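You operate a simulated robot arm through the tools that you are given. There is no shell and no other tool. Be economical: measure what you need, move in short steps, check, and stop when the job is done.

The job below is to be done with a simulated two-armed robot. You get a single attempt, and the scene is never put back.

## Task
Lock the yellow stop at 3, put the green magnet in the purple-rimmed pan and square the pan up.
Fine: loosen the black hand nut first, tighten it before you slide the pan to stop and scale rail, never lifted; other magnets and pans stay. Set down upright: what you pick out.

It is judged by the outcome, as a careful person would: the job done as asked, and still so three seconds after it is handed in. It fails if anything else is knocked over, pushed out of place, dropped, spilled or broken.

## Robot
Two 7-joint arms with two-finger parallel grippers on one trunk, on a base that drives. Base frame: it is fixed to the floor where the robot stands at the start and does not move with it; the origin is under the middle of the robot, x ahead of it, y to its left, z up; the surface under the hand at the start is at about z = 0.857. Readings come in m, degrees, newtons and seconds.
The left shoulder is at the start at [0.07, 0.163, 1.245], the right one opposite. With the tool pointing down near the work surface each hand reaches from about 0.38 to 0.88 m from the robot's upright axis, wherever it stands, measured 20 degrees to its own side. Places, roughly: black hand nut of the yellow stop [0.7, 0.1, 0.9]; scale rail of the gauge table [0.7, 0.2, 0.9]; teal-rimmed small pan [0.5, -1.75, 1]; yellow stop of the scale rail [0.7, 0.1, 0.9]. Payload 3.43 kg a hand.
The TCP of each hand is the grasp point between the finger pads, 0.034 m short of the fingertips. In the tool frame z runs along the fingers and y along their closing line. Largest opening 0.128 m; finger width 0.024, thickness 0.012; the body of the gripper, 0.048 by 0.13 m, starts 0.096 m behind the TCP.
Orientation is that of the tool frame in the base frame, as a unit quaternion [w, x, y, z]. With the fingers straight down and closing along the base's y, the tool's x points along the base's -x, its y along +y and its z along -z.

## Interface
- The arms move only by the tool step_arm. It takes "left_targets", "right_targets" or both (then of equal length, played together; a hand with none holds still); each is a list of rows, each an object (a shift or turn left out is 0, a gripper value left out holds the last) with "claw": the gripper command, from -1 (fully open) to 1 (shut), values between in proportion; "dp": the shift along the tool's x, y, z in m, a list of three; "rot": the turn, a rotation vector about the tool's x, y, z in rad, a list of three. In form: [{"claw": claw, "dp": [tx, ty, tz], "rot": [rx, ry, rz]}, ...]. A call has 1 to 10 rows; each row is the pose to reach, as a shift and turn from the pose commanded when the call began, along the tool's axes at that moment. Rows are played at 5 a second. More than 0.05 m and 8.6 degrees between two rows, or a gripper value outside its range, and nothing of the call is played. A pose out of reach is approached as far as the arm can. The call stops where the force on the tool passes 40 N (or 10 N more than at its start, if that is more) or the arm is blocked; 0.2 s more then pass. Each finger travels about 0.153 m/s and halts on what it meets, pressing with about 37 N; the grip force reading is that of the motor and also rises with nothing between the fingers. The clock runs only during rows and for 0.2 s after the last one: add rows that repeat a pose to give the fingers time. The reply holds the time, the measured pose of the TCP, the force on the tool along the base axes, the opening and the grip force, in the units named above and with some noise, with the torque about the TCP (base axes, N m) and any sound that the robot's microphone picked up.
- Cameras (640 x 400 px; columns grow to the right, rows downward): "scene" is now at [0.1333, -0.0123, 1.4623]; the picture's right is [-0.16, -0.99, 0.00], its down [-0.66, 0.11, -0.74] and it looks along [0.73, -0.12, -0.67] (base axes); focal length 246 px, centre (320, 200). "left" rides on the left gripper at [0.076, 0.011, -0.16] in its tool frame; the picture's right is [-0.15, 0.99, 0.00], its down [-0.88, -0.13, -0.46] and it looks along [-0.45, -0.07, 0.89] (tool axes); focal length 234 px, centre (320, 200). "right" rides on the right gripper at [0.076, -0.011, -0.16] in its tool frame; the picture's right is [0.15, 0.99, 0.00], its down [-0.88, 0.13, -0.46] and it looks along [-0.45, 0.07, 0.89] (tool axes); focal length 234 px, centre (320, 200). There is no depth. A picture from a camera that has moved, and an enlarged one, comes with that camera's place and axes in the base frame and with its lens.
- get_image(camera): a new picture of that camera. It takes no simulated time.
- slide_trunk(by): slides the trunk up (or, below 0, down) by that many m; the arms and the scene camera ride with it, the base frame stays. It gives what a move gives, with no picture.
- drive_base(legs): drives the robot by 1 to 6 legs, each [ahead, left, turn to the left] in m, m and degrees, along the robot's own axes; the way and the turn of a leg run together, so that a leg with both is an arc; at most 1.5 m and 180 degrees a leg. The arms and the cameras ride along, it lands a little off, and it stops where it bumps. It gives what a move gives.
- pan_tilt(pan, tilt): turns the head with the scene camera to pan (to the left, within 86 degrees either way) and tilt (down, from -29 to 69), counted from straight ahead of the robot. It gives what a move gives.
- enlarge(camera, box): a new picture of the part [left, top, right, bottom] of that camera's present view, enlarged. It takes no simulated time.
- hand_in(): hands the job in; it is judged then, once.

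Work in short steps. Places have to be worked out from the pictures, the camera data and where the tool is seen: move nearer, look again, correct. Check each grasp and each placing, and mend what went wrong. You have 120 turns and 100 pictures in all, those below and enlarged ones among them. Open the grippers and draw the arms clear of the work before you hand the job in, unless the task says otherwise; then end with one line.

The tools are called after "Call:" as name(argument=value, ...) on one line, values as JSON. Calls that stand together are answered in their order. step_arm: Moves the arms, as the interface text tells. Its arguments: {"type":"object","properties":{"left_targets":{"type":"array","items":{"type":"object","properties":{"claw":{"type":"number"},"dp":{"type":"array","items":{"type":"number"}},"rot":{"type":"array","items":{"type":"number"}}}}},"right_targets":{"type":"array","items":{"type":"object","properties":{"claw":{"type":"number"},"dp":{"type":"array","items":{"type":"number"}},"rot":{"type":"array","items":{"type":"number"}}}}}},"required":[]} The other tools are called the same way: slide_trunk (by) slides the trunk up or down; drive_base (legs) drives the base; pan_tilt (pan, tilt) turns the head that bears the scene camera; get_image (camera) takes a picture; enlarge (camera, box) takes an enlarged picture of a part of a camera's view; hand_in () hands the job in.

At the start:

```text
clock: 0.0
left_tool_pos: [0.6185, 0.2077, 1.2044]
left_ee_rot: [0.001, -0.001, 1.0, 0.0]
left_wrist_force: [0.1, 0.0, 0.3]
left_wrist_torque: [-0.01, -0.01, 0.03]
left_gripper_width: 0.128
left_grip_force: 0.1
right_tool_pos: [0.6307, -0.2802, 1.1732]
right_ee_rot: [0.001, 0.001, 1.0, -0.001]
right_wrist_force: [0.2, 0.2, -1.0]
right_wrist_torque: [0.01, -0.02, 0.01]
right_gripper_width: 0.1279
right_grip_force: 0.2
trunk travel left (down, up): [-0.725, 0.215]
robot x, y, heading: [0.0003, 0.0012, -0.2]
head pan, tilt: [-9.5, 42.1]
```

scene: 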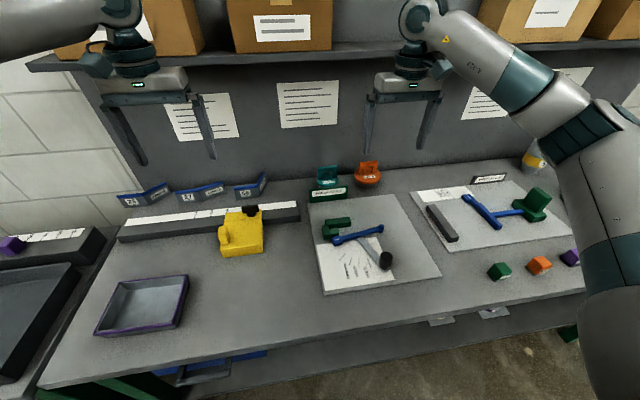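
right: 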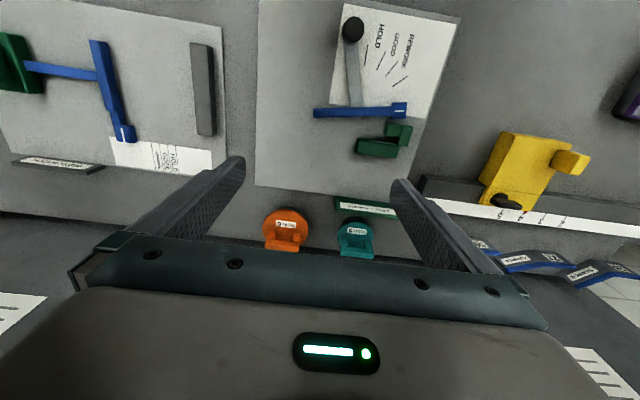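
left: 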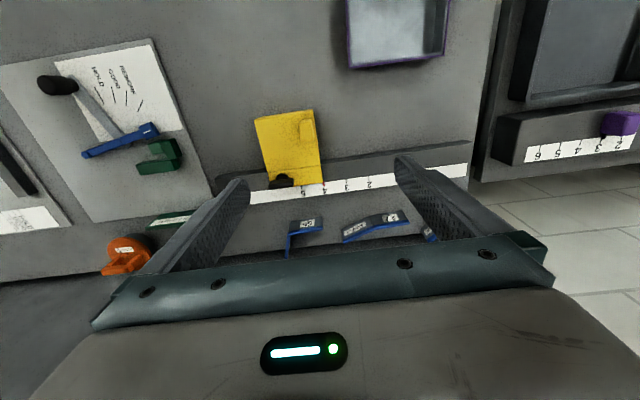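

The yellow stop sits on the scale rail near 5–6, with the black nut at its rail side. I'll look closer at the stop, the scale and the magnets.

Call:
enlarge(camera="left", box=[220, 90, 480, 250])

Call:
enlarge(camera="scene", box=[80, 160, 320, 310])

Call:
enlarge(camera="scene", box=[400, 160, 600, 300])

```text
2.46 times, centred on (350, 170) of left
camera zoom: at [0.5422, 0.2174, 1.3637], right [0.15, 0.99, 0.0], down [0.88, -0.13, 0.46], along [0.45, -0.07, -0.89], focal length 576 px, centre (246, 274)
```

zoom: 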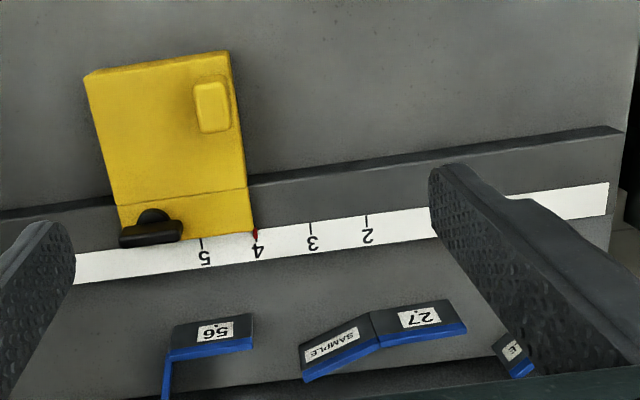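

```text
2.67 times, centred on (200, 235) of scene
camera zoom: at [0.1333, -0.0123, 1.4623], right [-0.16, -0.99, 0.0], down [-0.66, 0.11, -0.74], along [0.73, -0.12, -0.67], focal length 657 px, centre (640, 107)
```

zoom: 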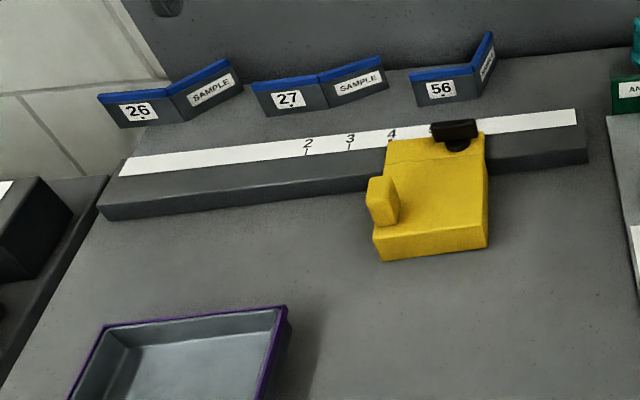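

```text
2.86 times, centred on (500, 230) of scene
camera zoom: at [0.1333, -0.0123, 1.4623], right [-0.16, -0.99, 0.0], down [-0.66, 0.11, -0.74], along [0.73, -0.12, -0.67], focal length 704 px, centre (-194, 114)
```

zoom: 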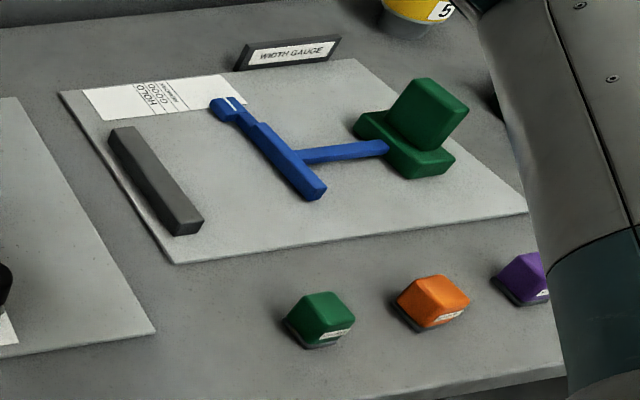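

The red pointer of the stop is at 4, ticks about 0.05 m apart (3 at roughly y=0.244). I lower the left hand to view the nut and stop closely.

Call:
step_arm(left_targets=[{"dp": [0, -0.02, 0.04], "claw": -1}, {"dp": [0, -0.045, 0.08]}, {"dp": [0, -0.07, 0.12]}, {"dp": [0, -0.09, 0.155]}, {"dp": [0, -0.09, 0.155]}])

Call:
get_image(camera="left")

```text
clock: 1.2
left_tool_pos: [0.6189, 0.1174, 1.0499]
left_ee_rot: [0.001, -0.001, 1.0, 0.0]
left_wrist_force: [-0.1, 0.1, 0.6]
left_wrist_torque: [-0.01, 0.02, 0.02]
left_gripper_width: 0.1279
left_grip_force: 0.0
right_tool_pos: [0.6308, -0.2797, 1.1747]
right_ee_rot: [0.0, 0.0, 1.0, -0.001]
right_wrist_force: [-0.8, -0.7, 0.2]
right_wrist_torque: [-0.01, -0.04, 0.0]
right_gripper_width: 0.1278
right_grip_force: 0.0
trunk travel left (down, up): [-0.725, 0.215]
robot x, y, heading: [-0.0002, 0.0012, 0.1]
head pan, tilt: [-9.5, 42.1]
```

```text
93 pictures are left
camera left: at [0.5419, 0.1279, 1.209], right [0.14, 0.99, 0.0], down [0.88, -0.13, 0.46], along [0.45, -0.07, -0.89], focal length 234 px, centre (320, 200)
```

left: 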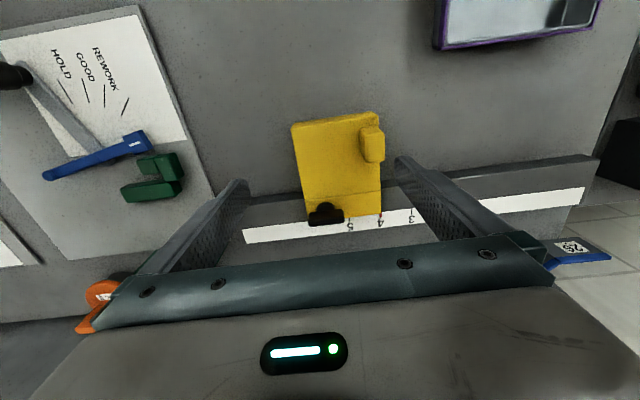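

Call:
enlarge(camera="left", box=[270, 90, 430, 240])

Call:
enlarge(camera="scene", box=[200, 180, 290, 270])

```text
2.67 times, centred on (350, 165) of left
camera zoom: at [0.5419, 0.1279, 1.209], right [0.14, 0.99, 0.0], down [0.88, -0.13, 0.46], along [0.45, -0.07, -0.89], focal length 624 px, centre (240, 293)
```

zoom: 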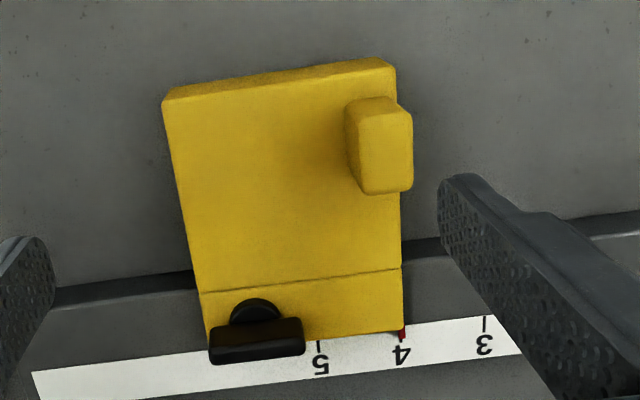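

```text
4.44 times, centred on (245, 225) of scene
camera zoom: at [0.1324, -0.012, 1.4624], right [-0.16, -0.99, 0.0], down [-0.66, 0.11, -0.74], along [0.73, -0.12, -0.67], focal length 1095 px, centre (653, 89)
```

zoom: 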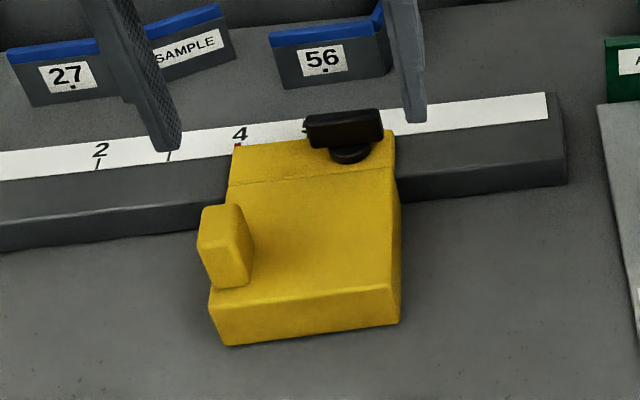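

Triangulated, the nut's T-bar is at about (0.717, 0.112, 0.921), lying along y, about 0.05 long. I turn the left hand 90° clockwise (seen from above) over it, so fingers close along x and leave room for loosening counterclockwise.

Call:
step_arm(left_targets=[{"dp": [-0.01, 0, 0], "rot": [0, 0, 0.145], "claw": 0.1}, {"dp": [-0.02, 0, 0], "rot": [0, 0, 0.29]}, {"dp": [-0.03, 0, 0], "rot": [0, 0, 0.435]}, {"dp": [-0.04, 0, 0], "rot": [0, 0, 0.58]}, {"dp": [-0.05, 0, 0], "rot": [0, 0, 0.725]}, {"dp": [-0.06, 0, 0], "rot": [0, 0, 0.87]}, {"dp": [-0.07, 0, 0], "rot": [0, 0, 1.015]}, {"dp": [-0.08, -0.005, 0], "rot": [0, 0, 1.16]}, {"dp": [-0.09, -0.005, 0], "rot": [0, 0, 1.305]}, {"dp": [-0.098, -0.005, 0], "rot": [0, 0, 1.45]}])

Call:
step_arm(left_targets=[{"rot": [0, 0, 0.121]}, {"rot": [0, 0, 0.121]}])

Call:
get_image(camera="left")

Call:
get_image(camera="scene")

```text
clock: 3.4
left_tool_pos: [0.7167, 0.1122, 1.0483]
left_ee_rot: [0.0, 0.664, 0.748, 0.0]
left_wrist_force: [-0.2, 0.3, -0.6]
left_wrist_torque: [0.02, -0.05, -0.02]
left_gripper_width: 0.0576
left_grip_force: 0.1
right_tool_pos: [0.6321, -0.2802, 1.1738]
right_ee_rot: [0.0, 0.0, 1.0, 0.0]
right_wrist_force: [0.5, -0.3, 1.6]
right_wrist_torque: [0.01, 0.0, 0.05]
right_gripper_width: 0.1279
right_grip_force: 0.1
trunk travel left (down, up): [-0.725, 0.215]
robot x, y, heading: [-0.0012, 0.0002, -0.1]
head pan, tilt: [-9.5, 42.1]
```

```text
clock: 4.0
left_tool_pos: [0.717, 0.1118, 1.0488]
left_ee_rot: [0.0, 0.707, 0.707, 0.0]
left_wrist_force: [0.2, 0.3, 0.0]
left_wrist_torque: [0.0, 0.01, 0.01]
left_gripper_width: 0.0579
left_grip_force: 0.1
right_tool_pos: [0.631, -0.2797, 1.1738]
right_ee_rot: [0.0, 0.0, 1.0, 0.0]
right_wrist_force: [0.5, -0.2, 0.0]
right_wrist_torque: [0.01, 0.0, -0.02]
right_gripper_width: 0.128
right_grip_force: 0.2
trunk travel left (down, up): [-0.725, 0.215]
robot x, y, heading: [0.0018, -0.0034, -0.0]
head pan, tilt: [-9.5, 42.1]
```

```text
90 pictures are left
camera left: at [0.7274, 0.1875, 1.2086], right [0.99, -0.15, 0.0], down [-0.13, -0.88, 0.46], along [-0.07, -0.45, -0.89], focal length 234 px, centre (320, 200)
```

left: 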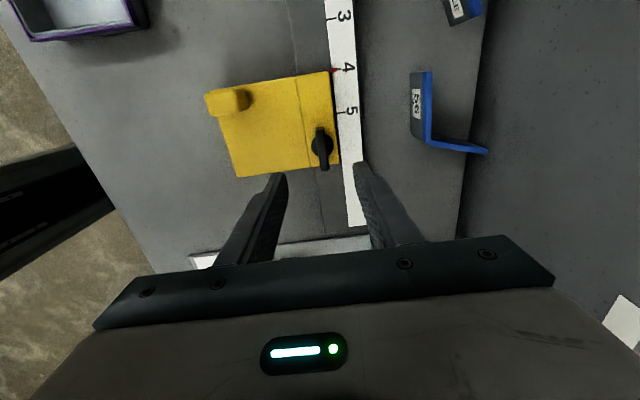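

```text
89 pictures are left
camera scene: at [0.1333, -0.0124, 1.4623], right [-0.16, -0.99, 0.0], down [-0.66, 0.11, -0.74], along [0.73, -0.12, -0.67], focal length 246 px, centre (320, 200)
```

scene: 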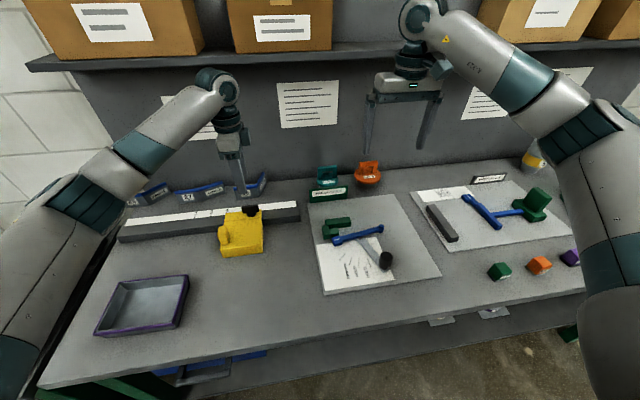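

The nut checks at (0.717, 0.113). I descend straight to z≈0.94 with the fingers straddling the bar.

Call:
step_arm(left_targets=[{"dp": [-0.001, 0, 0.04]}, {"dp": [-0.001, 0, 0.075]}, {"dp": [-0.001, 0, 0.095]}, {"dp": [-0.001, 0, 0.108]}, {"dp": [-0.001, 0, 0.108]}])

Call:
get_image(camera="left")

```text
clock: 5.2
left_tool_pos: [0.7175, 0.1094, 0.9396]
left_ee_rot: [0.0, 0.707, 0.708, 0.001]
left_wrist_force: [-0.6, 0.5, 0.5]
left_wrist_torque: [0.04, -0.01, 0.01]
left_gripper_width: 0.0578
left_grip_force: 0.1
right_tool_pos: [0.6314, -0.2802, 1.1743]
right_ee_rot: [0.001, 0.0, 1.0, 0.0]
right_wrist_force: [0.7, 0.7, -0.2]
right_wrist_torque: [0.01, 0.01, -0.01]
right_gripper_width: 0.1278
right_grip_force: 0.1
trunk travel left (down, up): [-0.725, 0.215]
robot x, y, heading: [0.0008, -0.0004, 0.2]
head pan, tilt: [-9.5, 42.1]
```

```text
88 pictures are left
camera left: at [0.7272, 0.1854, 1.1004], right [0.99, -0.14, 0.0], down [-0.13, -0.88, 0.46], along [-0.07, -0.45, -0.89], focal length 234 px, centre (320, 200)
```

left: 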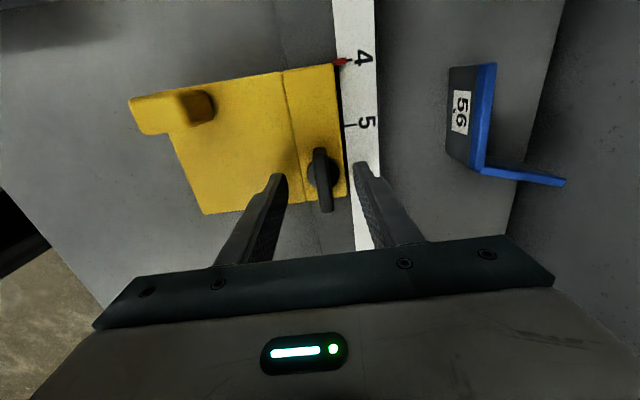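

The bar is between the fingers, centred at y≈0.113. I shift 3 mm and close on it.

Call:
step_arm(left_targets=[{"dp": [0.003, 0, 0]}, {"dp": [0.003, 0, 0], "claw": 0.6}, {"dp": [0.003, 0, 0], "claw": 1}, {"dp": [0.003, 0, 0], "claw": 1}, {"dp": [0.003, 0, 0], "claw": 1}])

Call:
get_image(camera="left")

```text
clock: 6.4
left_tool_pos: [0.7208, 0.1136, 0.9404]
left_ee_rot: [0.001, 0.706, 0.708, 0.001]
left_wrist_force: [23.5, 0.4, 8.5]
left_wrist_torque: [0.15, -0.18, 0.06]
left_gripper_width: 0.0117
left_grip_force: 45.1
right_tool_pos: [0.6336, -0.2791, 1.1728]
right_ee_rot: [-0.001, 0.0, 1.0, 0.0]
right_wrist_force: [-0.6, -0.8, -0.1]
right_wrist_torque: [-0.02, -0.02, -0.02]
right_gripper_width: 0.1281
right_grip_force: 0.1
trunk travel left (down, up): [-0.725, 0.215]
robot x, y, heading: [0.001, -0.0034, 0.0]
head pan, tilt: [-9.5, 42.1]
```

```text
87 pictures are left
camera left: at [0.7299, 0.1889, 1.1008], right [0.99, -0.14, 0.0], down [-0.13, -0.88, 0.46], along [-0.06, -0.45, -0.89], focal length 234 px, centre (320, 200)
```

left: 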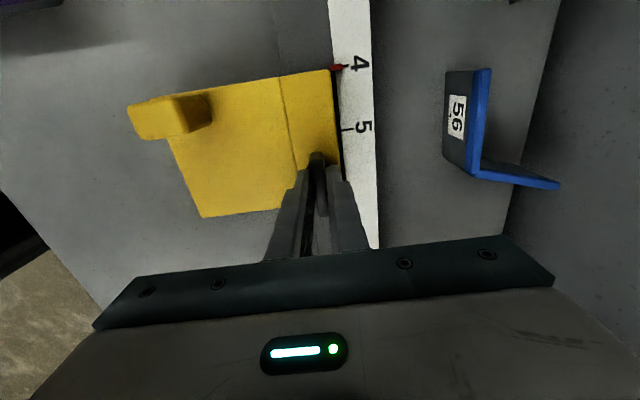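

Gripped (bar about 12 mm thick) with a 23 N side load, so I recentre 4 mm toward +x, then turn counterclockwise a little and watch the torque.

Call:
step_arm(left_targets=[{"dp": [0, 0.004, 0]}, {"dp": [0, 0.004, 0]}])

Call:
step_arm(left_targets=[{"rot": [0, 0, -0.1]}, {"rot": [0, 0, -0.2]}, {"rot": [0, 0, -0.3]}, {"rot": [0, 0, -0.4]}])

Call:
get_image(camera="left")

```text
clock: 7.0
left_tool_pos: [0.7209, 0.1125, 0.9411]
left_ee_rot: [-0.002, 0.707, 0.707, -0.001]
left_wrist_force: [7.3, 0.3, 7.4]
left_wrist_torque: [-0.82, -0.3, -0.01]
left_gripper_width: 0.0118
left_grip_force: 45.2
right_tool_pos: [0.6301, -0.2802, 1.1734]
right_ee_rot: [0.001, -0.001, 1.0, -0.001]
right_wrist_force: [0.4, -0.8, 0.8]
right_wrist_torque: [0.0, -0.02, 0.01]
right_gripper_width: 0.1279
right_grip_force: 0.0
trunk travel left (down, up): [-0.725, 0.215]
robot x, y, heading: [0.0019, 0.0015, -0.1]
head pan, tilt: [-9.5, 42.1]
```

```text
clock: 8.0
left_tool_pos: [0.7195, 0.1136, 0.9397]
left_ee_rot: [-0.001, 0.552, 0.834, -0.001]
left_wrist_force: [-9.2, -2.4, -2.3]
left_wrist_torque: [-0.93, -0.52, -0.04]
left_gripper_width: 0.0119
left_grip_force: 45.3
right_tool_pos: [0.6305, -0.2804, 1.1761]
right_ee_rot: [0.001, 0.0, 1.0, -0.001]
right_wrist_force: [0.7, -0.5, -0.3]
right_wrist_torque: [0.0, 0.01, -0.02]
right_gripper_width: 0.1276
right_grip_force: 0.0
trunk travel left (down, up): [-0.725, 0.215]
robot x, y, heading: [-0.0013, 0.0032, -0.1]
head pan, tilt: [-9.5, 42.1]
```

```text
86 pictures are left
camera left: at [0.6994, 0.1869, 1.1008], right [0.97, 0.25, 0.0], down [0.23, -0.86, 0.46], along [0.11, -0.44, -0.89], focal length 234 px, centre (320, 200)
```

left: 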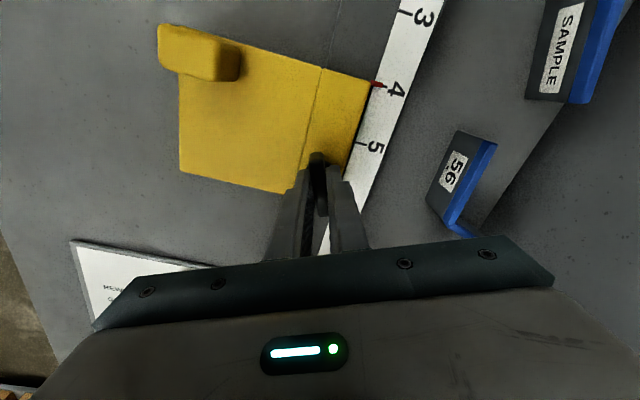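

The nut turns with the hand, with little torque. I continue counterclockwise to about 90° in all.

Call:
step_arm(left_targets=[{"rot": [0, 0, -0.14]}, {"rot": [0, 0, -0.28]}, {"rot": [0, 0, -0.42]}, {"rot": [0, 0, -0.56]}, {"rot": [0, 0, -0.7]}, {"rot": [0, 0, -0.84]}, {"rot": [0, 0, -0.98]}, {"rot": [0, 0, -1.12]}])

Call:
get_image(camera="left")

```text
clock: 9.8
left_tool_pos: [0.72, 0.1134, 0.9416]
left_ee_rot: [0.0, 0.024, 1.0, -0.001]
left_wrist_force: [-27.9, -5.7, -14.2]
left_wrist_torque: [-0.23, 0.61, -0.02]
left_gripper_width: 0.0115
left_grip_force: 45.0
right_tool_pos: [0.6303, -0.2796, 1.1748]
right_ee_rot: [0.001, 0.0, 1.0, 0.0]
right_wrist_force: [0.2, -0.4, 0.7]
right_wrist_torque: [0.01, 0.01, 0.0]
right_gripper_width: 0.1281
right_grip_force: 0.0
trunk travel left (down, up): [-0.725, 0.215]
robot x, y, heading: [-0.002, 0.0013, -0.2]
head pan, tilt: [-9.5, 42.1]
```

```text
85 pictures are left
camera left: at [0.6435, 0.1279, 1.1015], right [0.19, 0.98, 0.0], down [0.87, -0.17, 0.46], along [0.45, -0.09, -0.89], focal length 234 px, centre (320, 200)
```

left: 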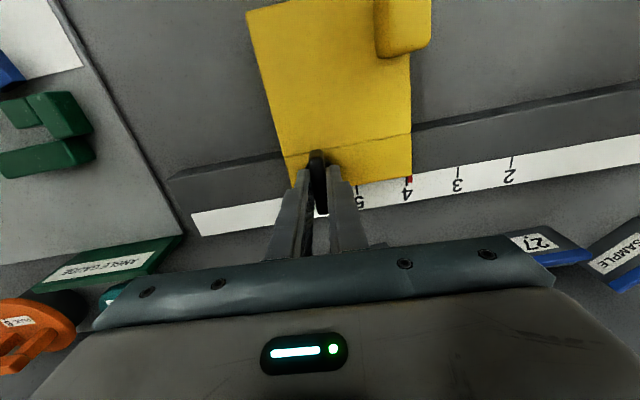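

The nut has turned about 87° and shows no torque. I relieve the x load and try dragging the stop +y by 15 mm while still gripping the nut.

Call:
step_arm(left_targets=[{"dp": [0.004, 0, 0]}, {"dp": [0.004, 0, 0.001]}, {"dp": [0.004, 0.005, 0.001]}, {"dp": [0.004, 0.01, 0.001]}, {"dp": [0.004, 0.015, 0.001]}])

Call:
get_image(camera="left")

```text
clock: 11.0
left_tool_pos: [0.7207, 0.1291, 0.9428]
left_ee_rot: [0.002, 0.024, 1.0, 0.0]
left_wrist_force: [7.2, -5.5, 6.3]
left_wrist_torque: [-0.11, -0.7, 0.02]
left_gripper_width: 0.0118
left_grip_force: 44.6
right_tool_pos: [0.632, -0.2808, 1.1753]
right_ee_rot: [-0.001, 0.0, 1.0, 0.001]
right_wrist_force: [-0.2, -0.2, 0.2]
right_wrist_torque: [-0.02, -0.01, 0.03]
right_gripper_width: 0.1282
right_grip_force: 0.0
trunk travel left (down, up): [-0.725, 0.215]
robot x, y, heading: [-0.0032, 0.0012, -0.1]
head pan, tilt: [-9.5, 42.1]
```

```text
84 pictures are left
camera left: at [0.6428, 0.1432, 1.1012], right [0.19, 0.98, 0.0], down [0.87, -0.17, 0.46], along [0.45, -0.09, -0.89], focal length 234 px, centre (320, 200)
```

left: 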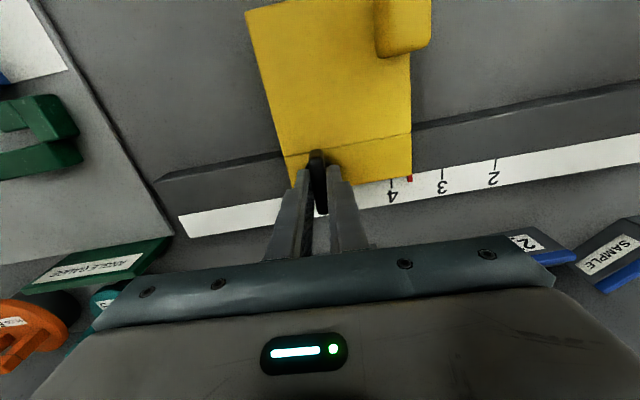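

The stop slides with only 5 N. I move it 30 mm more and zoom on the pointer.

Call:
step_arm(left_targets=[{"dp": [0, 0.006, 0]}, {"dp": [0, 0.012, 0]}, {"dp": [0, 0.018, 0]}, {"dp": [0, 0.024, 0]}, {"dp": [0, 0.03, 0]}, {"dp": [0, 0.03, 0]}])

Call:
enlarge(camera="left", box=[350, 120, 510, 220])

Call:
enlarge(camera="scene", box=[160, 190, 280, 265])

```text
clock: 12.4
left_tool_pos: [0.7196, 0.1584, 0.9419]
left_ee_rot: [0.002, 0.024, 1.0, -0.001]
left_wrist_force: [15.3, -4.3, 23.6]
left_wrist_torque: [-0.15, -0.27, 0.0]
left_gripper_width: 0.0121
left_grip_force: 45.0
right_tool_pos: [0.6304, -0.2799, 1.1744]
right_ee_rot: [0.001, 0.0, 1.0, 0.001]
right_wrist_force: [0.9, -0.2, 0.0]
right_wrist_torque: [0.02, 0.01, -0.01]
right_gripper_width: 0.1277
right_grip_force: 0.1
trunk travel left (down, up): [-0.725, 0.215]
robot x, y, heading: [0.0001, -0.0021, 0.2]
head pan, tilt: [-9.5, 42.1]
```

```text
4.00 times, centred on (430, 170) of left
camera zoom: at [0.6432, 0.1728, 1.1014], right [0.2, 0.98, 0.0], down [0.87, -0.17, 0.46], along [0.45, -0.09, -0.89], focal length 937 px, centre (-120, 320)
```

zoom: 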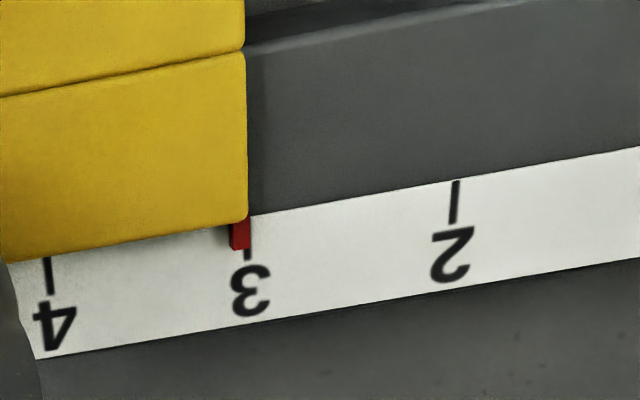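

```text
5.33 times, centred on (220, 228) of scene
camera zoom: at [0.1325, -0.0137, 1.4625], right [-0.16, -0.99, 0.0], down [-0.66, 0.11, -0.74], along [0.73, -0.12, -0.67], focal length 1314 px, centre (853, 53)
```

zoom: 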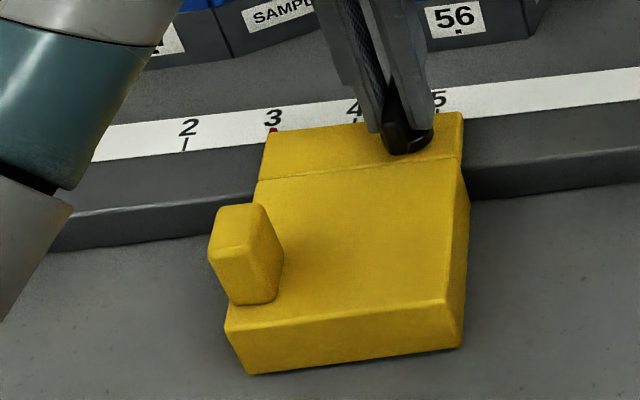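

The pointer is about 1–2 mm short of 3. I nudge +1.5 mm and check at higher zoom.

Call:
step_arm(left_targets=[{"dp": [0, 0.001, -0.001]}, {"dp": [0, 0.0018, -0.002]}, {"dp": [0, 0.0018, -0.002]}])

Call:
enlarge(camera="left", box=[390, 160, 430, 190])

Call:
enlarge(camera="scene", box=[190, 200, 230, 225])

```text
clock: 13.2
left_tool_pos: [0.7199, 0.1596, 0.9425]
left_ee_rot: [0.0, 0.025, 1.0, 0.0]
left_wrist_force: [12.4, -6.2, 13.2]
left_wrist_torque: [-0.31, -1.41, -0.02]
left_gripper_width: 0.0116
left_grip_force: 44.9
right_tool_pos: [0.6318, -0.2811, 1.173]
right_ee_rot: [0.0, 0.0, 1.0, 0.001]
right_wrist_force: [-1.2, -0.7, 0.3]
right_wrist_torque: [-0.02, -0.01, -0.01]
right_gripper_width: 0.1279
right_grip_force: 0.0
trunk travel left (down, up): [-0.725, 0.215]
robot x, y, heading: [0.0017, 0.0014, 0.0]
head pan, tilt: [-9.5, 42.1]
```

```text
13.33 times, centred on (410, 175) of left
camera zoom: at [0.6436, 0.1744, 1.1015], right [0.2, 0.98, 0.0], down [0.87, -0.17, 0.46], along [0.45, -0.09, -0.89], focal length 3122 px, centre (-880, 533)
```

zoom: 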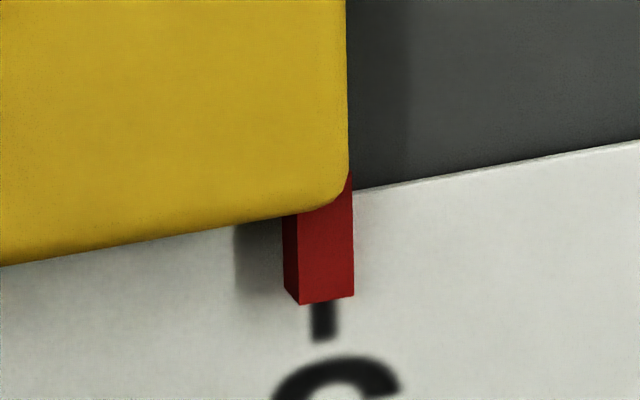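

```text
16.00 times, centred on (210, 212) of scene
camera zoom: at [0.1333, -0.0137, 1.4622], right [-0.17, -0.99, 0.0], down [-0.66, 0.11, -0.74], along [0.73, -0.12, -0.67], focal length 3943 px, centre (2080, 0)
```

zoom: 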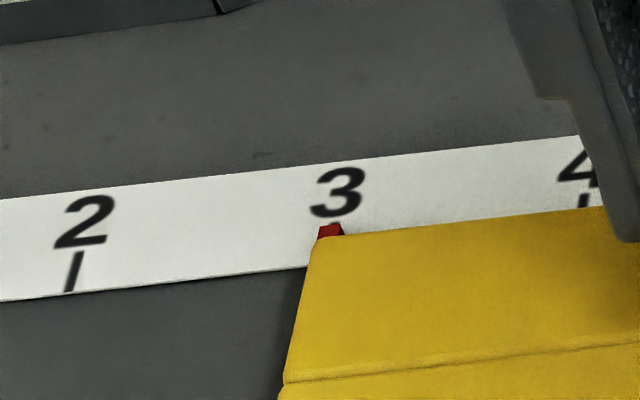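

The pointer's centre is still about 1 mm short after parallax correction. I nudge +1 mm, then tighten clockwise.

Call:
step_arm(left_targets=[{"dp": [0, 0.001, -0.001]}, {"dp": [0, 0.001, -0.001]}])

Call:
enlarge(camera="left", box=[390, 160, 430, 190])

```text
clock: 13.8
left_tool_pos: [0.7203, 0.1603, 0.9419]
left_ee_rot: [-0.001, 0.024, 1.0, 0.001]
left_wrist_force: [7.5, -6.1, 2.5]
left_wrist_torque: [-0.28, -1.54, -0.02]
left_gripper_width: 0.0119
left_grip_force: 45.2
right_tool_pos: [0.6317, -0.2809, 1.1745]
right_ee_rot: [0.0, 0.0, 1.0, 0.0]
right_wrist_force: [-0.2, -0.4, 1.1]
right_wrist_torque: [0.0, -0.03, -0.02]
right_gripper_width: 0.1281
right_grip_force: 0.0
trunk travel left (down, up): [-0.725, 0.215]
robot x, y, heading: [-0.002, -0.0025, 0.2]
head pan, tilt: [-9.5, 42.1]
```

```text
13.33 times, centred on (410, 175) of left
camera zoom: at [0.6439, 0.1758, 1.1016], right [0.2, 0.98, 0.0], down [0.87, -0.17, 0.45], along [0.45, -0.09, -0.89], focal length 3122 px, centre (-880, 533)
```

zoom: 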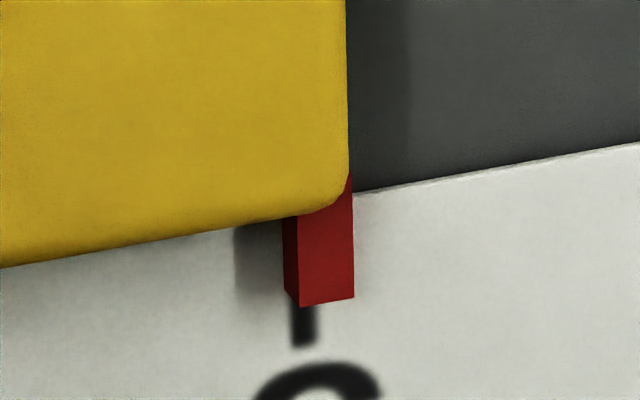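

The pointer bottom now straddles the 3 tick within parallax. I tighten clockwise.

Call:
step_arm(left_targets=[{"rot": [0, 0, 0.14]}, {"rot": [0, 0, 0.28]}, {"rot": [0, 0, 0.42]}, {"rot": [0, 0, 0.56]}, {"rot": [0, 0, 0.7]}, {"rot": [0, 0, 0.84]}, {"rot": [0, 0, 0.98]}, {"rot": [0, 0, 1.12]}, {"rot": [0, 0, 1.26]}, {"rot": [0, 0, 1.38]}])

Call:
step_arm(left_targets=[{"rot": [0, 0, 0.08]}, {"rot": [0, 0, 0.16]}, {"rot": [0, 0, 0.16]}])

Call:
get_image(camera="left")

```text
clock: 16.0
left_tool_pos: [0.7196, 0.1612, 0.9413]
left_ee_rot: [-0.001, 0.656, 0.755, 0.0]
left_wrist_force: [1.1, 0.6, -8.4]
left_wrist_torque: [1.32, -0.09, 0.0]
left_gripper_width: 0.0115
left_grip_force: 45.3
right_tool_pos: [0.6336, -0.2797, 1.1739]
right_ee_rot: [-0.001, -0.001, 1.0, -0.001]
right_wrist_force: [0.4, -0.4, 1.5]
right_wrist_torque: [0.0, -0.02, 0.0]
right_gripper_width: 0.1279
right_grip_force: 0.0
trunk travel left (down, up): [-0.725, 0.215]
robot x, y, heading: [0.0002, 0.0013, -0.0]
head pan, tilt: [-9.5, 42.1]
```

```text
clock: 16.8
left_tool_pos: [0.7212, 0.1612, 0.9417]
left_ee_rot: [-0.001, 0.713, 0.701, -0.001]
left_wrist_force: [-0.9, -0.5, -12.6]
left_wrist_torque: [0.87, -0.64, 0.87]
left_gripper_width: 0.0115
left_grip_force: 44.5
right_tool_pos: [0.6321, -0.2796, 1.1725]
right_ee_rot: [-0.001, 0.0, 1.0, 0.0]
right_wrist_force: [-0.3, 0.9, 0.6]
right_wrist_torque: [0.02, 0.0, 0.02]
right_gripper_width: 0.1277
right_grip_force: 0.0
trunk travel left (down, up): [-0.725, 0.215]
robot x, y, heading: [-0.0019, -0.0003, -0.1]
head pan, tilt: [-9.5, 42.1]
```

```text
78 pictures are left
camera left: at [0.7322, 0.2373, 1.1015], right [0.99, -0.16, 0.0], down [-0.15, -0.88, 0.46], along [-0.08, -0.45, -0.89], focal length 234 px, centre (320, 200)
```

left: 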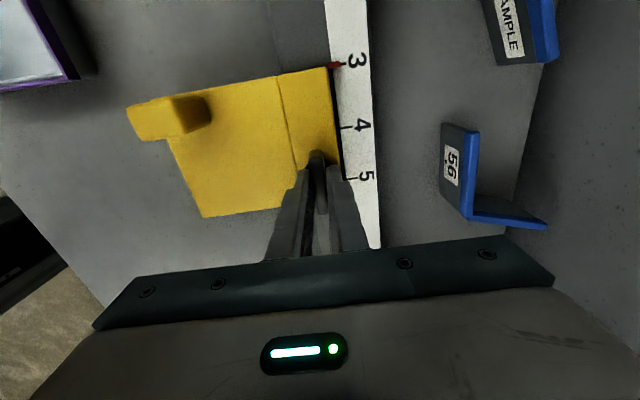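

The torque about z rose to 0.87 N·m as the bar came back to its locked direction. I press slightly further, then look at the pointer from this nearly parallax‑free view.

Call:
step_arm(left_targets=[{"rot": [0, 0, 0.04]}, {"rot": [0, 0, 0.08]}, {"rot": [0, 0, 0.08]}])

Call:
enlarge(camera="left", box=[316, 48, 380, 88])

```text
clock: 17.6
left_tool_pos: [0.7195, 0.1623, 0.9414]
left_ee_rot: [0.0, 0.742, 0.671, -0.001]
left_wrist_force: [-0.9, -0.2, -11.7]
left_wrist_torque: [-0.21, -0.61, 1.23]
left_gripper_width: 0.0136
left_grip_force: 44.7
right_tool_pos: [0.6328, -0.2784, 1.1723]
right_ee_rot: [-0.001, 0.0, 1.0, 0.001]
right_wrist_force: [0.5, 0.4, 0.3]
right_wrist_torque: [0.0, -0.03, 0.02]
right_gripper_width: 0.1279
right_grip_force: 0.0
trunk travel left (down, up): [-0.725, 0.215]
robot x, y, heading: [-0.0013, 0.0002, 0.1]
head pan, tilt: [-9.5, 42.1]
```

```text
10.00 times, centred on (348, 68) of left
camera zoom: at [0.7383, 0.2361, 1.1016], right [0.97, -0.24, 0.0], down [-0.22, -0.86, 0.46], along [-0.11, -0.44, -0.89], focal length 2342 px, centre (40, 1520)
```

zoom: 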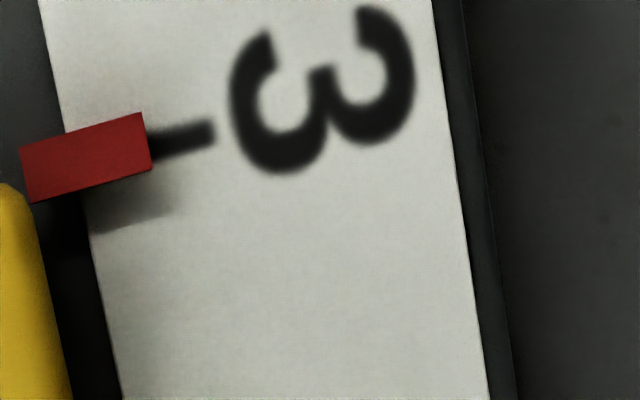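

The pointer lines up with the 3 tick and the nut is tight (1.2 N·m, bar beginning to slip). I ease back, release and lift.

Call:
step_arm(left_targets=[{"rot": [0, 0, -0.08]}, {"rot": [0, 0, -0.12], "claw": 0.2}, {"rot": [0, 0, -0.12], "claw": 0.2}, {"rot": [0, 0, -0.12], "claw": 0.2}, {"dp": [0, 0, -0.03], "rot": [0, 0, -0.12], "claw": 0.2}, {"dp": [0, 0, -0.07], "rot": [0, 0, -0.12], "claw": 0.2}, {"dp": [0, 0, -0.11], "rot": [0, 0, -0.12], "claw": 0.2}])

Call:
get_image(camera="left")

Call:
get_image(camera="scene")

```text
clock: 19.2
left_tool_pos: [0.7187, 0.1611, 1.0538]
left_ee_rot: [0.0, 0.7, 0.715, 0.001]
left_wrist_force: [0.6, 0.6, -0.1]
left_wrist_torque: [0.0, 0.0, 0.02]
left_gripper_width: 0.0512
left_grip_force: 0.1
right_tool_pos: [0.6308, -0.28, 1.174]
right_ee_rot: [0.0, 0.0, 1.0, 0.0]
right_wrist_force: [0.2, -0.8, 0.7]
right_wrist_torque: [0.0, 0.0, 0.02]
right_gripper_width: 0.1282
right_grip_force: 0.1
trunk travel left (down, up): [-0.725, 0.215]
robot x, y, heading: [-0.0016, 0.0039, 0.0]
head pan, tilt: [-9.5, 42.1]
```

```text
76 pictures are left
camera left: at [0.7279, 0.237, 1.2128], right [0.99, -0.13, 0.0], down [-0.11, -0.88, 0.46], along [-0.06, -0.45, -0.89], focal length 234 px, centre (320, 200)
```

left: 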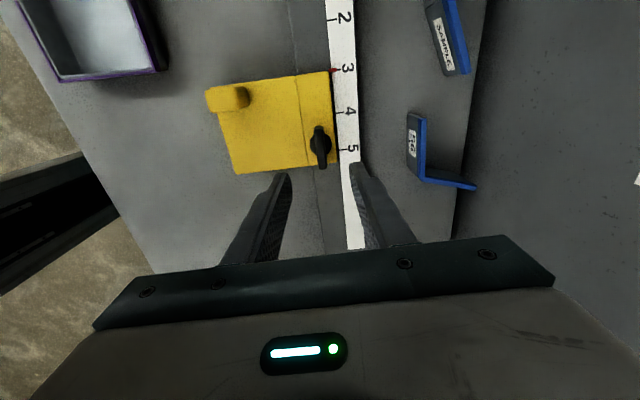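

```text
75 pictures are left
camera scene: at [0.1323, -0.0126, 1.4623], right [-0.17, -0.99, 0.0], down [-0.66, 0.11, -0.74], along [0.73, -0.12, -0.67], focal length 246 px, centre (320, 200)
```

scene: 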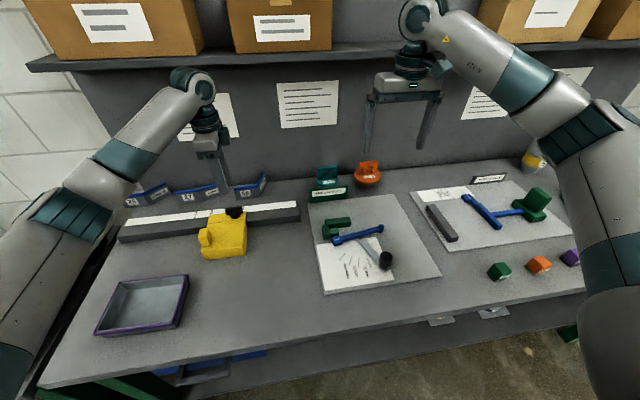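

The stop is locked at 3. Next the green magnet, near (0.41, −0.55): I bring the right hand over it to view.

Call:
step_arm(right_targets=[{"dp": [0.03, -0.028, 0], "claw": -1}, {"dp": [0.06, -0.056, 0]}, {"dp": [0.09, -0.084, 0.0]}, {"dp": [0.12, -0.112, 0.02]}, {"dp": [0.15, -0.14, 0.04]}, {"dp": [0.18, -0.168, 0.06]}, {"dp": [0.21, -0.196, 0.08]}, {"dp": [0.24, -0.224, 0.1]}, {"dp": [0.27, -0.25, 0.12]}, {"dp": [0.27, -0.25, 0.12]}])

Call:
get_image(camera="right")

Call:
get_image(camera="scene")

```text
clock: 21.4
left_tool_pos: [0.7204, 0.1616, 1.0524]
left_ee_rot: [-0.001, 0.699, 0.715, 0.0]
left_wrist_force: [0.8, 0.0, -0.4]
left_wrist_torque: [0.03, 0.02, 0.02]
left_gripper_width: 0.0513
left_grip_force: 0.1
right_tool_pos: [0.3617, -0.5284, 1.0546]
right_ee_rot: [0.0, 0.0, 1.0, 0.0]
right_wrist_force: [0.5, -0.6, -0.8]
right_wrist_torque: [0.0, 0.03, 0.02]
right_gripper_width: 0.128
right_grip_force: 0.0
trunk travel left (down, up): [-0.725, 0.215]
robot x, y, heading: [0.0019, -0.001, -0.0]
head pan, tilt: [-9.5, 42.1]
```

```text
74 pictures are left
camera right: at [0.2867, -0.5421, 1.2136], right [-0.15, 0.99, 0.0], down [0.88, 0.13, 0.46], along [0.45, 0.07, -0.89], focal length 234 px, centre (320, 200)
```

right: 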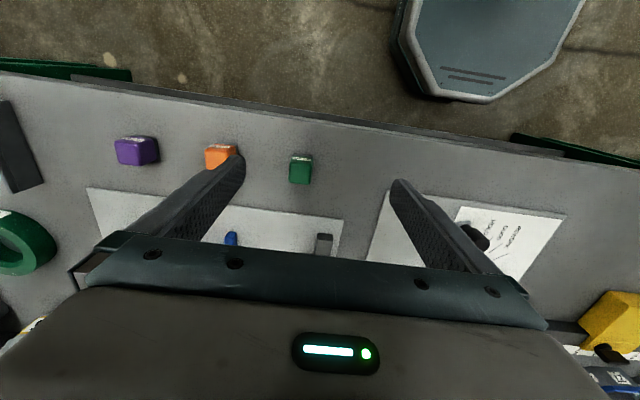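

```text
73 pictures are left
camera scene: at [0.1349, -0.0124, 1.4621], right [-0.16, -0.99, 0.0], down [-0.66, 0.11, -0.74], along [0.73, -0.12, -0.67], focal length 246 px, centre (320, 200)
```

scene: 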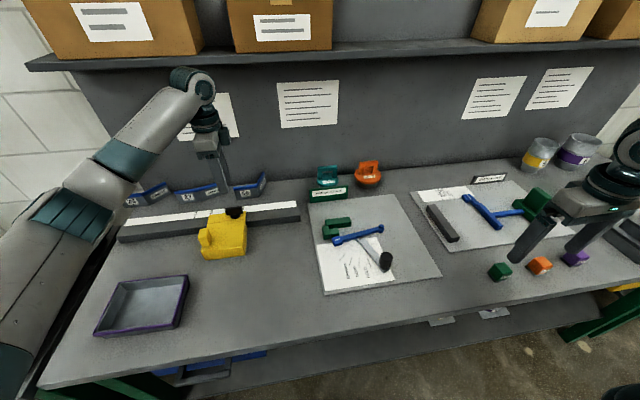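

Call:
enlarge(camera="right", box=[190, 130, 350, 230])

Call:
enlarge(camera="scene", box=[470, 240, 590, 300])

```text
4.00 times, centred on (270, 180) of right
camera zoom: at [0.2867, -0.5421, 1.2136], right [-0.15, 0.99, 0.0], down [0.88, 0.13, 0.46], along [0.45, 0.07, -0.89], focal length 937 px, centre (520, 280)
```

zoom: 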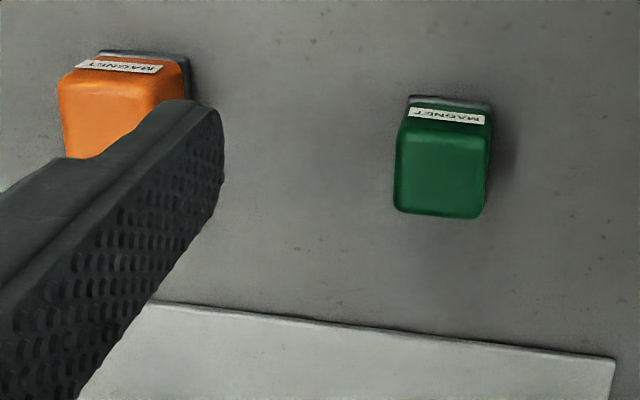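

```text
5.33 times, centred on (530, 270) of scene
camera zoom: at [0.1349, -0.0124, 1.4621], right [-0.16, -0.99, 0.0], down [-0.66, 0.11, -0.74], along [0.73, -0.12, -0.67], focal length 1314 px, centre (-800, -173)
```

zoom: 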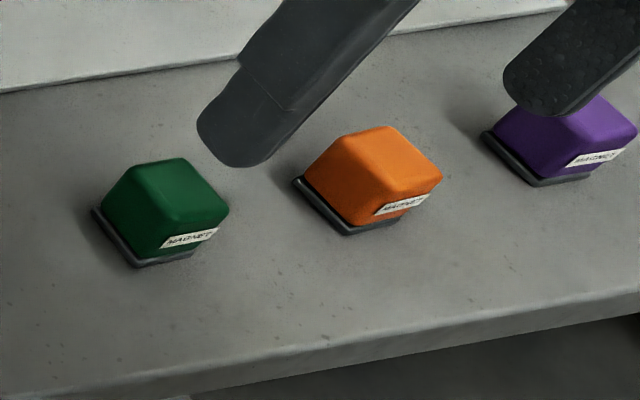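

The green magnet is a labelled block ~0.033 wide at about (0.41, −0.551), square to the axes. I move over it at z≈0.97 with a 0.075 opening and check.

Call:
step_arm(right_targets=[{"dp": [-0.024, -0.011, 0.0], "claw": -0.15}, {"dp": [-0.048, -0.0226, 0.03]}, {"dp": [-0.048, -0.0226, 0.06]}, {"dp": [-0.048, -0.0226, 0.085]}, {"dp": [-0.048, -0.0226, 0.085]}])

Call:
get_image(camera="right")

```text
clock: 22.6
left_tool_pos: [0.7202, 0.1611, 1.0524]
left_ee_rot: [0.001, 0.699, 0.715, 0.0]
left_wrist_force: [0.5, 0.2, 0.2]
left_wrist_torque: [0.01, -0.01, -0.02]
left_gripper_width: 0.0512
left_grip_force: 0.0
right_tool_pos: [0.4083, -0.5526, 0.9691]
right_ee_rot: [0.0, 0.0, 1.0, 0.0]
right_wrist_force: [0.1, -0.6, -0.4]
right_wrist_torque: [-0.01, 0.03, 0.01]
right_gripper_width: 0.0735
right_grip_force: 0.0
trunk travel left (down, up): [-0.725, 0.215]
robot x, y, heading: [0.0018, 0.0002, 0.2]
head pan, tilt: [-9.5, 42.1]
```

```text
70 pictures are left
camera right: at [0.3338, -0.5643, 1.1277], right [-0.15, 0.99, 0.0], down [0.88, 0.13, 0.46], along [0.45, 0.07, -0.89], focal length 234 px, centre (320, 200)
```

right: 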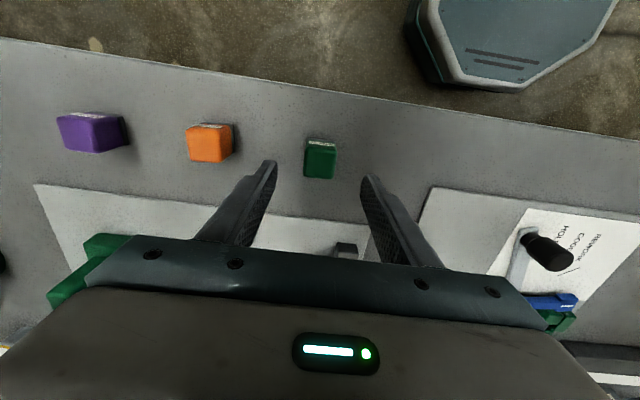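

The magnet is centred under the hand. I descend to z≈0.90 and close.

Call:
step_arm(right_targets=[{"dp": [-0.001, 0, 0.035]}, {"dp": [-0.002, 0, 0.055]}, {"dp": [-0.002, 0, 0.068]}, {"dp": [-0.002, 0, 0.068]}, {"dp": [-0.002, 0, 0.068], "claw": 0.3}, {"dp": [-0.002, 0, 0.068], "claw": 0.6}, {"dp": [-0.002, 0, 0.068], "claw": 0.6}])

Call:
get_image(camera="right")

```text
clock: 24.2
left_tool_pos: [0.719, 0.161, 1.0518]
left_ee_rot: [0.0, 0.7, 0.714, 0.0]
left_wrist_force: [0.1, -0.5, -0.1]
left_wrist_torque: [0.01, -0.03, -0.01]
left_gripper_width: 0.0511
left_grip_force: 0.1
right_tool_pos: [0.4109, -0.5516, 0.9005]
right_ee_rot: [0.0, 0.001, 1.0, 0.0]
right_wrist_force: [0.3, -0.9, 0.4]
right_wrist_torque: [-0.01, -0.01, 0.05]
right_gripper_width: 0.0328
right_grip_force: 37.0
trunk travel left (down, up): [-0.725, 0.215]
robot x, y, heading: [0.002, -0.001, -0.1]
head pan, tilt: [-9.5, 42.1]
```

```text
69 pictures are left
camera right: at [0.3363, -0.5646, 1.0603], right [-0.15, 0.99, 0.0], down [0.88, 0.13, 0.46], along [0.45, 0.07, -0.89], focal length 234 px, centre (320, 200)
```

right: 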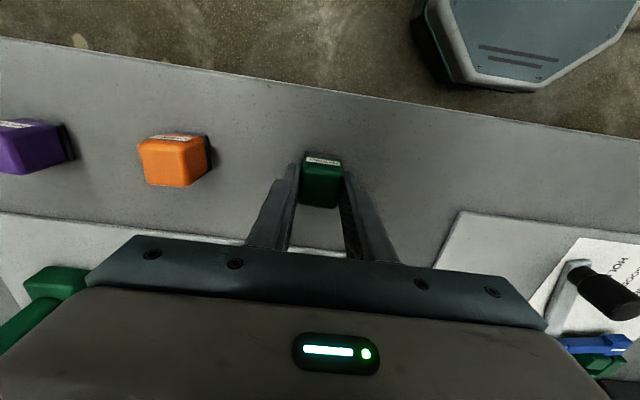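

Gripped at 0.033 m. I lift it slowly to z≈1.08, and raise the left hand at the same time.

Call:
step_arm(right_targets=[{"dp": [0, 0, -0.01]}, {"dp": [0, 0, -0.03]}, {"dp": [0, 0, -0.06]}, {"dp": [0, 0, -0.1]}, {"dp": [0, 0, -0.14]}, {"dp": [0, 0, -0.18]}], left_targets=[{"dp": [0, -0.01, -0.03]}, {"dp": [0, -0.03, -0.06]}, {"dp": [0, -0.05, -0.09]}, {"dp": [0, -0.07, -0.12]}, {"dp": [0, -0.09, -0.15]}, {"dp": [0, -0.11, -0.16]}])

Call:
get_image(camera="right")

Call:
pan_tilt(pan=40, tilt=45)

Call:
get_image(camera="scene")

```text
clock: 25.6
left_tool_pos: [0.6088, 0.1596, 1.2126]
left_ee_rot: [0.0, 0.699, 0.715, 0.0]
left_wrist_force: [0.1, -0.3, 0.2]
left_wrist_torque: [0.0, 0.01, -0.01]
left_gripper_width: 0.0512
left_grip_force: 0.1
right_tool_pos: [0.4112, -0.5533, 1.0807]
right_ee_rot: [0.0, 0.0, 1.0, 0.0]
right_wrist_force: [0.6, 0.3, -0.5]
right_wrist_torque: [0.02, -0.01, 0.01]
right_gripper_width: 0.0329
right_grip_force: 37.0
trunk travel left (down, up): [-0.725, 0.215]
robot x, y, heading: [0.0021, 0.0, -0.1]
head pan, tilt: [-9.5, 42.1]
```

```text
68 pictures are left
camera right: at [0.3357, -0.5654, 1.2411], right [-0.15, 0.99, 0.0], down [0.88, 0.13, 0.46], along [0.45, 0.07, -0.89], focal length 234 px, centre (320, 200)
```

right: 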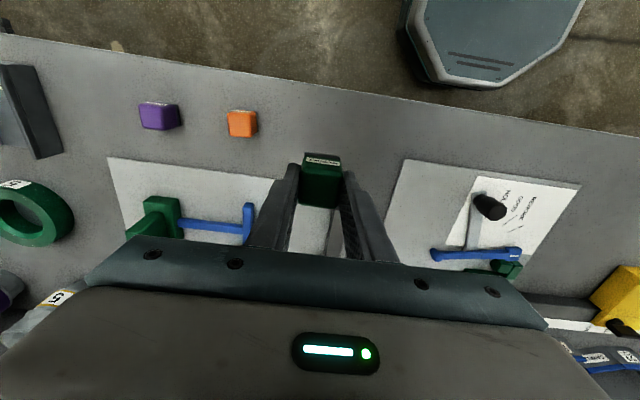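

```text
clock: 26.8
left_tool_pos: [0.6103, 0.1577, 1.2128]
left_ee_rot: [0.0, 0.699, 0.715, 0.0]
left_wrist_force: [-0.4, 0.4, 0.4]
left_wrist_torque: [-0.02, -0.01, -0.02]
left_gripper_width: 0.0511
left_grip_force: 0.1
right_tool_pos: [0.4114, -0.5529, 1.0806]
right_ee_rot: [0.001, -0.001, 1.0, 0.0]
right_wrist_force: [-0.4, 0.9, -1.1]
right_wrist_torque: [0.0, -0.01, 0.0]
right_gripper_width: 0.0329
right_grip_force: 37.1
trunk travel left (down, up): [-0.725, 0.215]
robot x, y, heading: [0.0013, -0.0017, -0.3]
head pan, tilt: [40.0, 45.0]
```

```text
67 pictures are left
camera scene: at [0.1133, 0.0535, 1.4582], right [0.64, -0.77, 0.0], down [-0.54, -0.45, -0.71], along [0.54, 0.45, -0.71], focal length 246 px, centre (320, 200)
```

scene: 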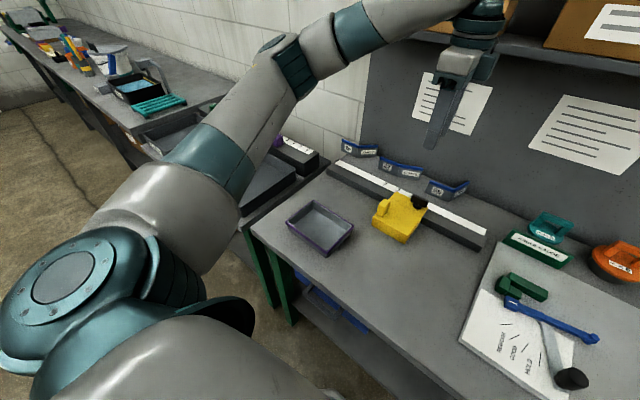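

Magnet held, and the floor on the left is free for the base. I drive 0.38 m to the left so the right hand can serve the pan.

Call:
drive_base(legs=[[0, 0.38, 0]])

Call:
pan_tilt(pan=0, tilt=50)

Call:
get_image(camera="scene")

```text
clock: 29.2
left_tool_pos: [0.6083, 0.5369, 1.2123]
left_ee_rot: [0.0, 0.7, 0.714, 0.0]
left_wrist_force: [0.6, 0.5, -0.6]
left_wrist_torque: [0.03, -0.06, -0.02]
left_gripper_width: 0.0512
left_grip_force: 0.0
right_tool_pos: [0.4115, -0.1748, 1.0803]
right_ee_rot: [-0.001, 0.0, 1.0, 0.0]
right_wrist_force: [-0.2, 0.7, -0.9]
right_wrist_torque: [-0.02, 0.0, 0.01]
right_gripper_width: 0.033
right_grip_force: 36.7
trunk travel left (down, up): [-0.725, 0.215]
robot x, y, heading: [-0.0003, 0.3785, 0.3]
head pan, tilt: [40.0, 45.0]
```

```text
clock: 30.2
left_tool_pos: [0.61, 0.5379, 1.2131]
left_ee_rot: [0.0, 0.699, 0.715, 0.0]
left_wrist_force: [-0.1, 0.0, 0.0]
left_wrist_torque: [-0.02, 0.01, -0.03]
left_gripper_width: 0.0513
left_grip_force: 0.1
right_tool_pos: [0.4121, -0.1735, 1.0808]
right_ee_rot: [-0.001, -0.001, 1.0, -0.001]
right_wrist_force: [0.3, -0.3, -1.4]
right_wrist_torque: [0.0, -0.02, 0.02]
right_gripper_width: 0.0328
right_grip_force: 37.2
trunk travel left (down, up): [-0.725, 0.215]
robot x, y, heading: [-0.0018, 0.378, -0.1]
head pan, tilt: [0.0, 50.0]
```

```text
66 pictures are left
camera scene: at [0.1277, 0.3804, 1.4513], right [0.0, -1.0, 0.0], down [-0.77, 0.0, -0.64], along [0.64, 0.0, -0.77], focal length 246 px, centre (320, 200)
```

scene: 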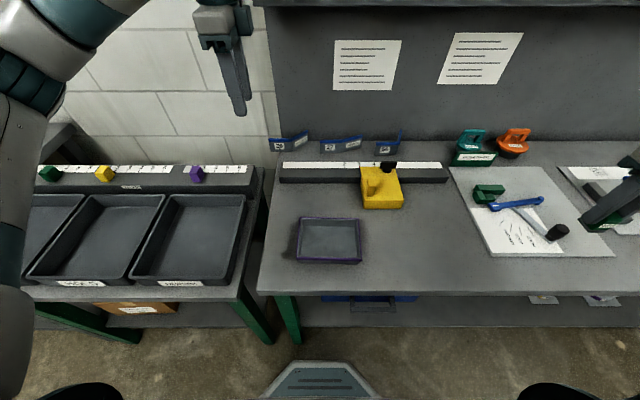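

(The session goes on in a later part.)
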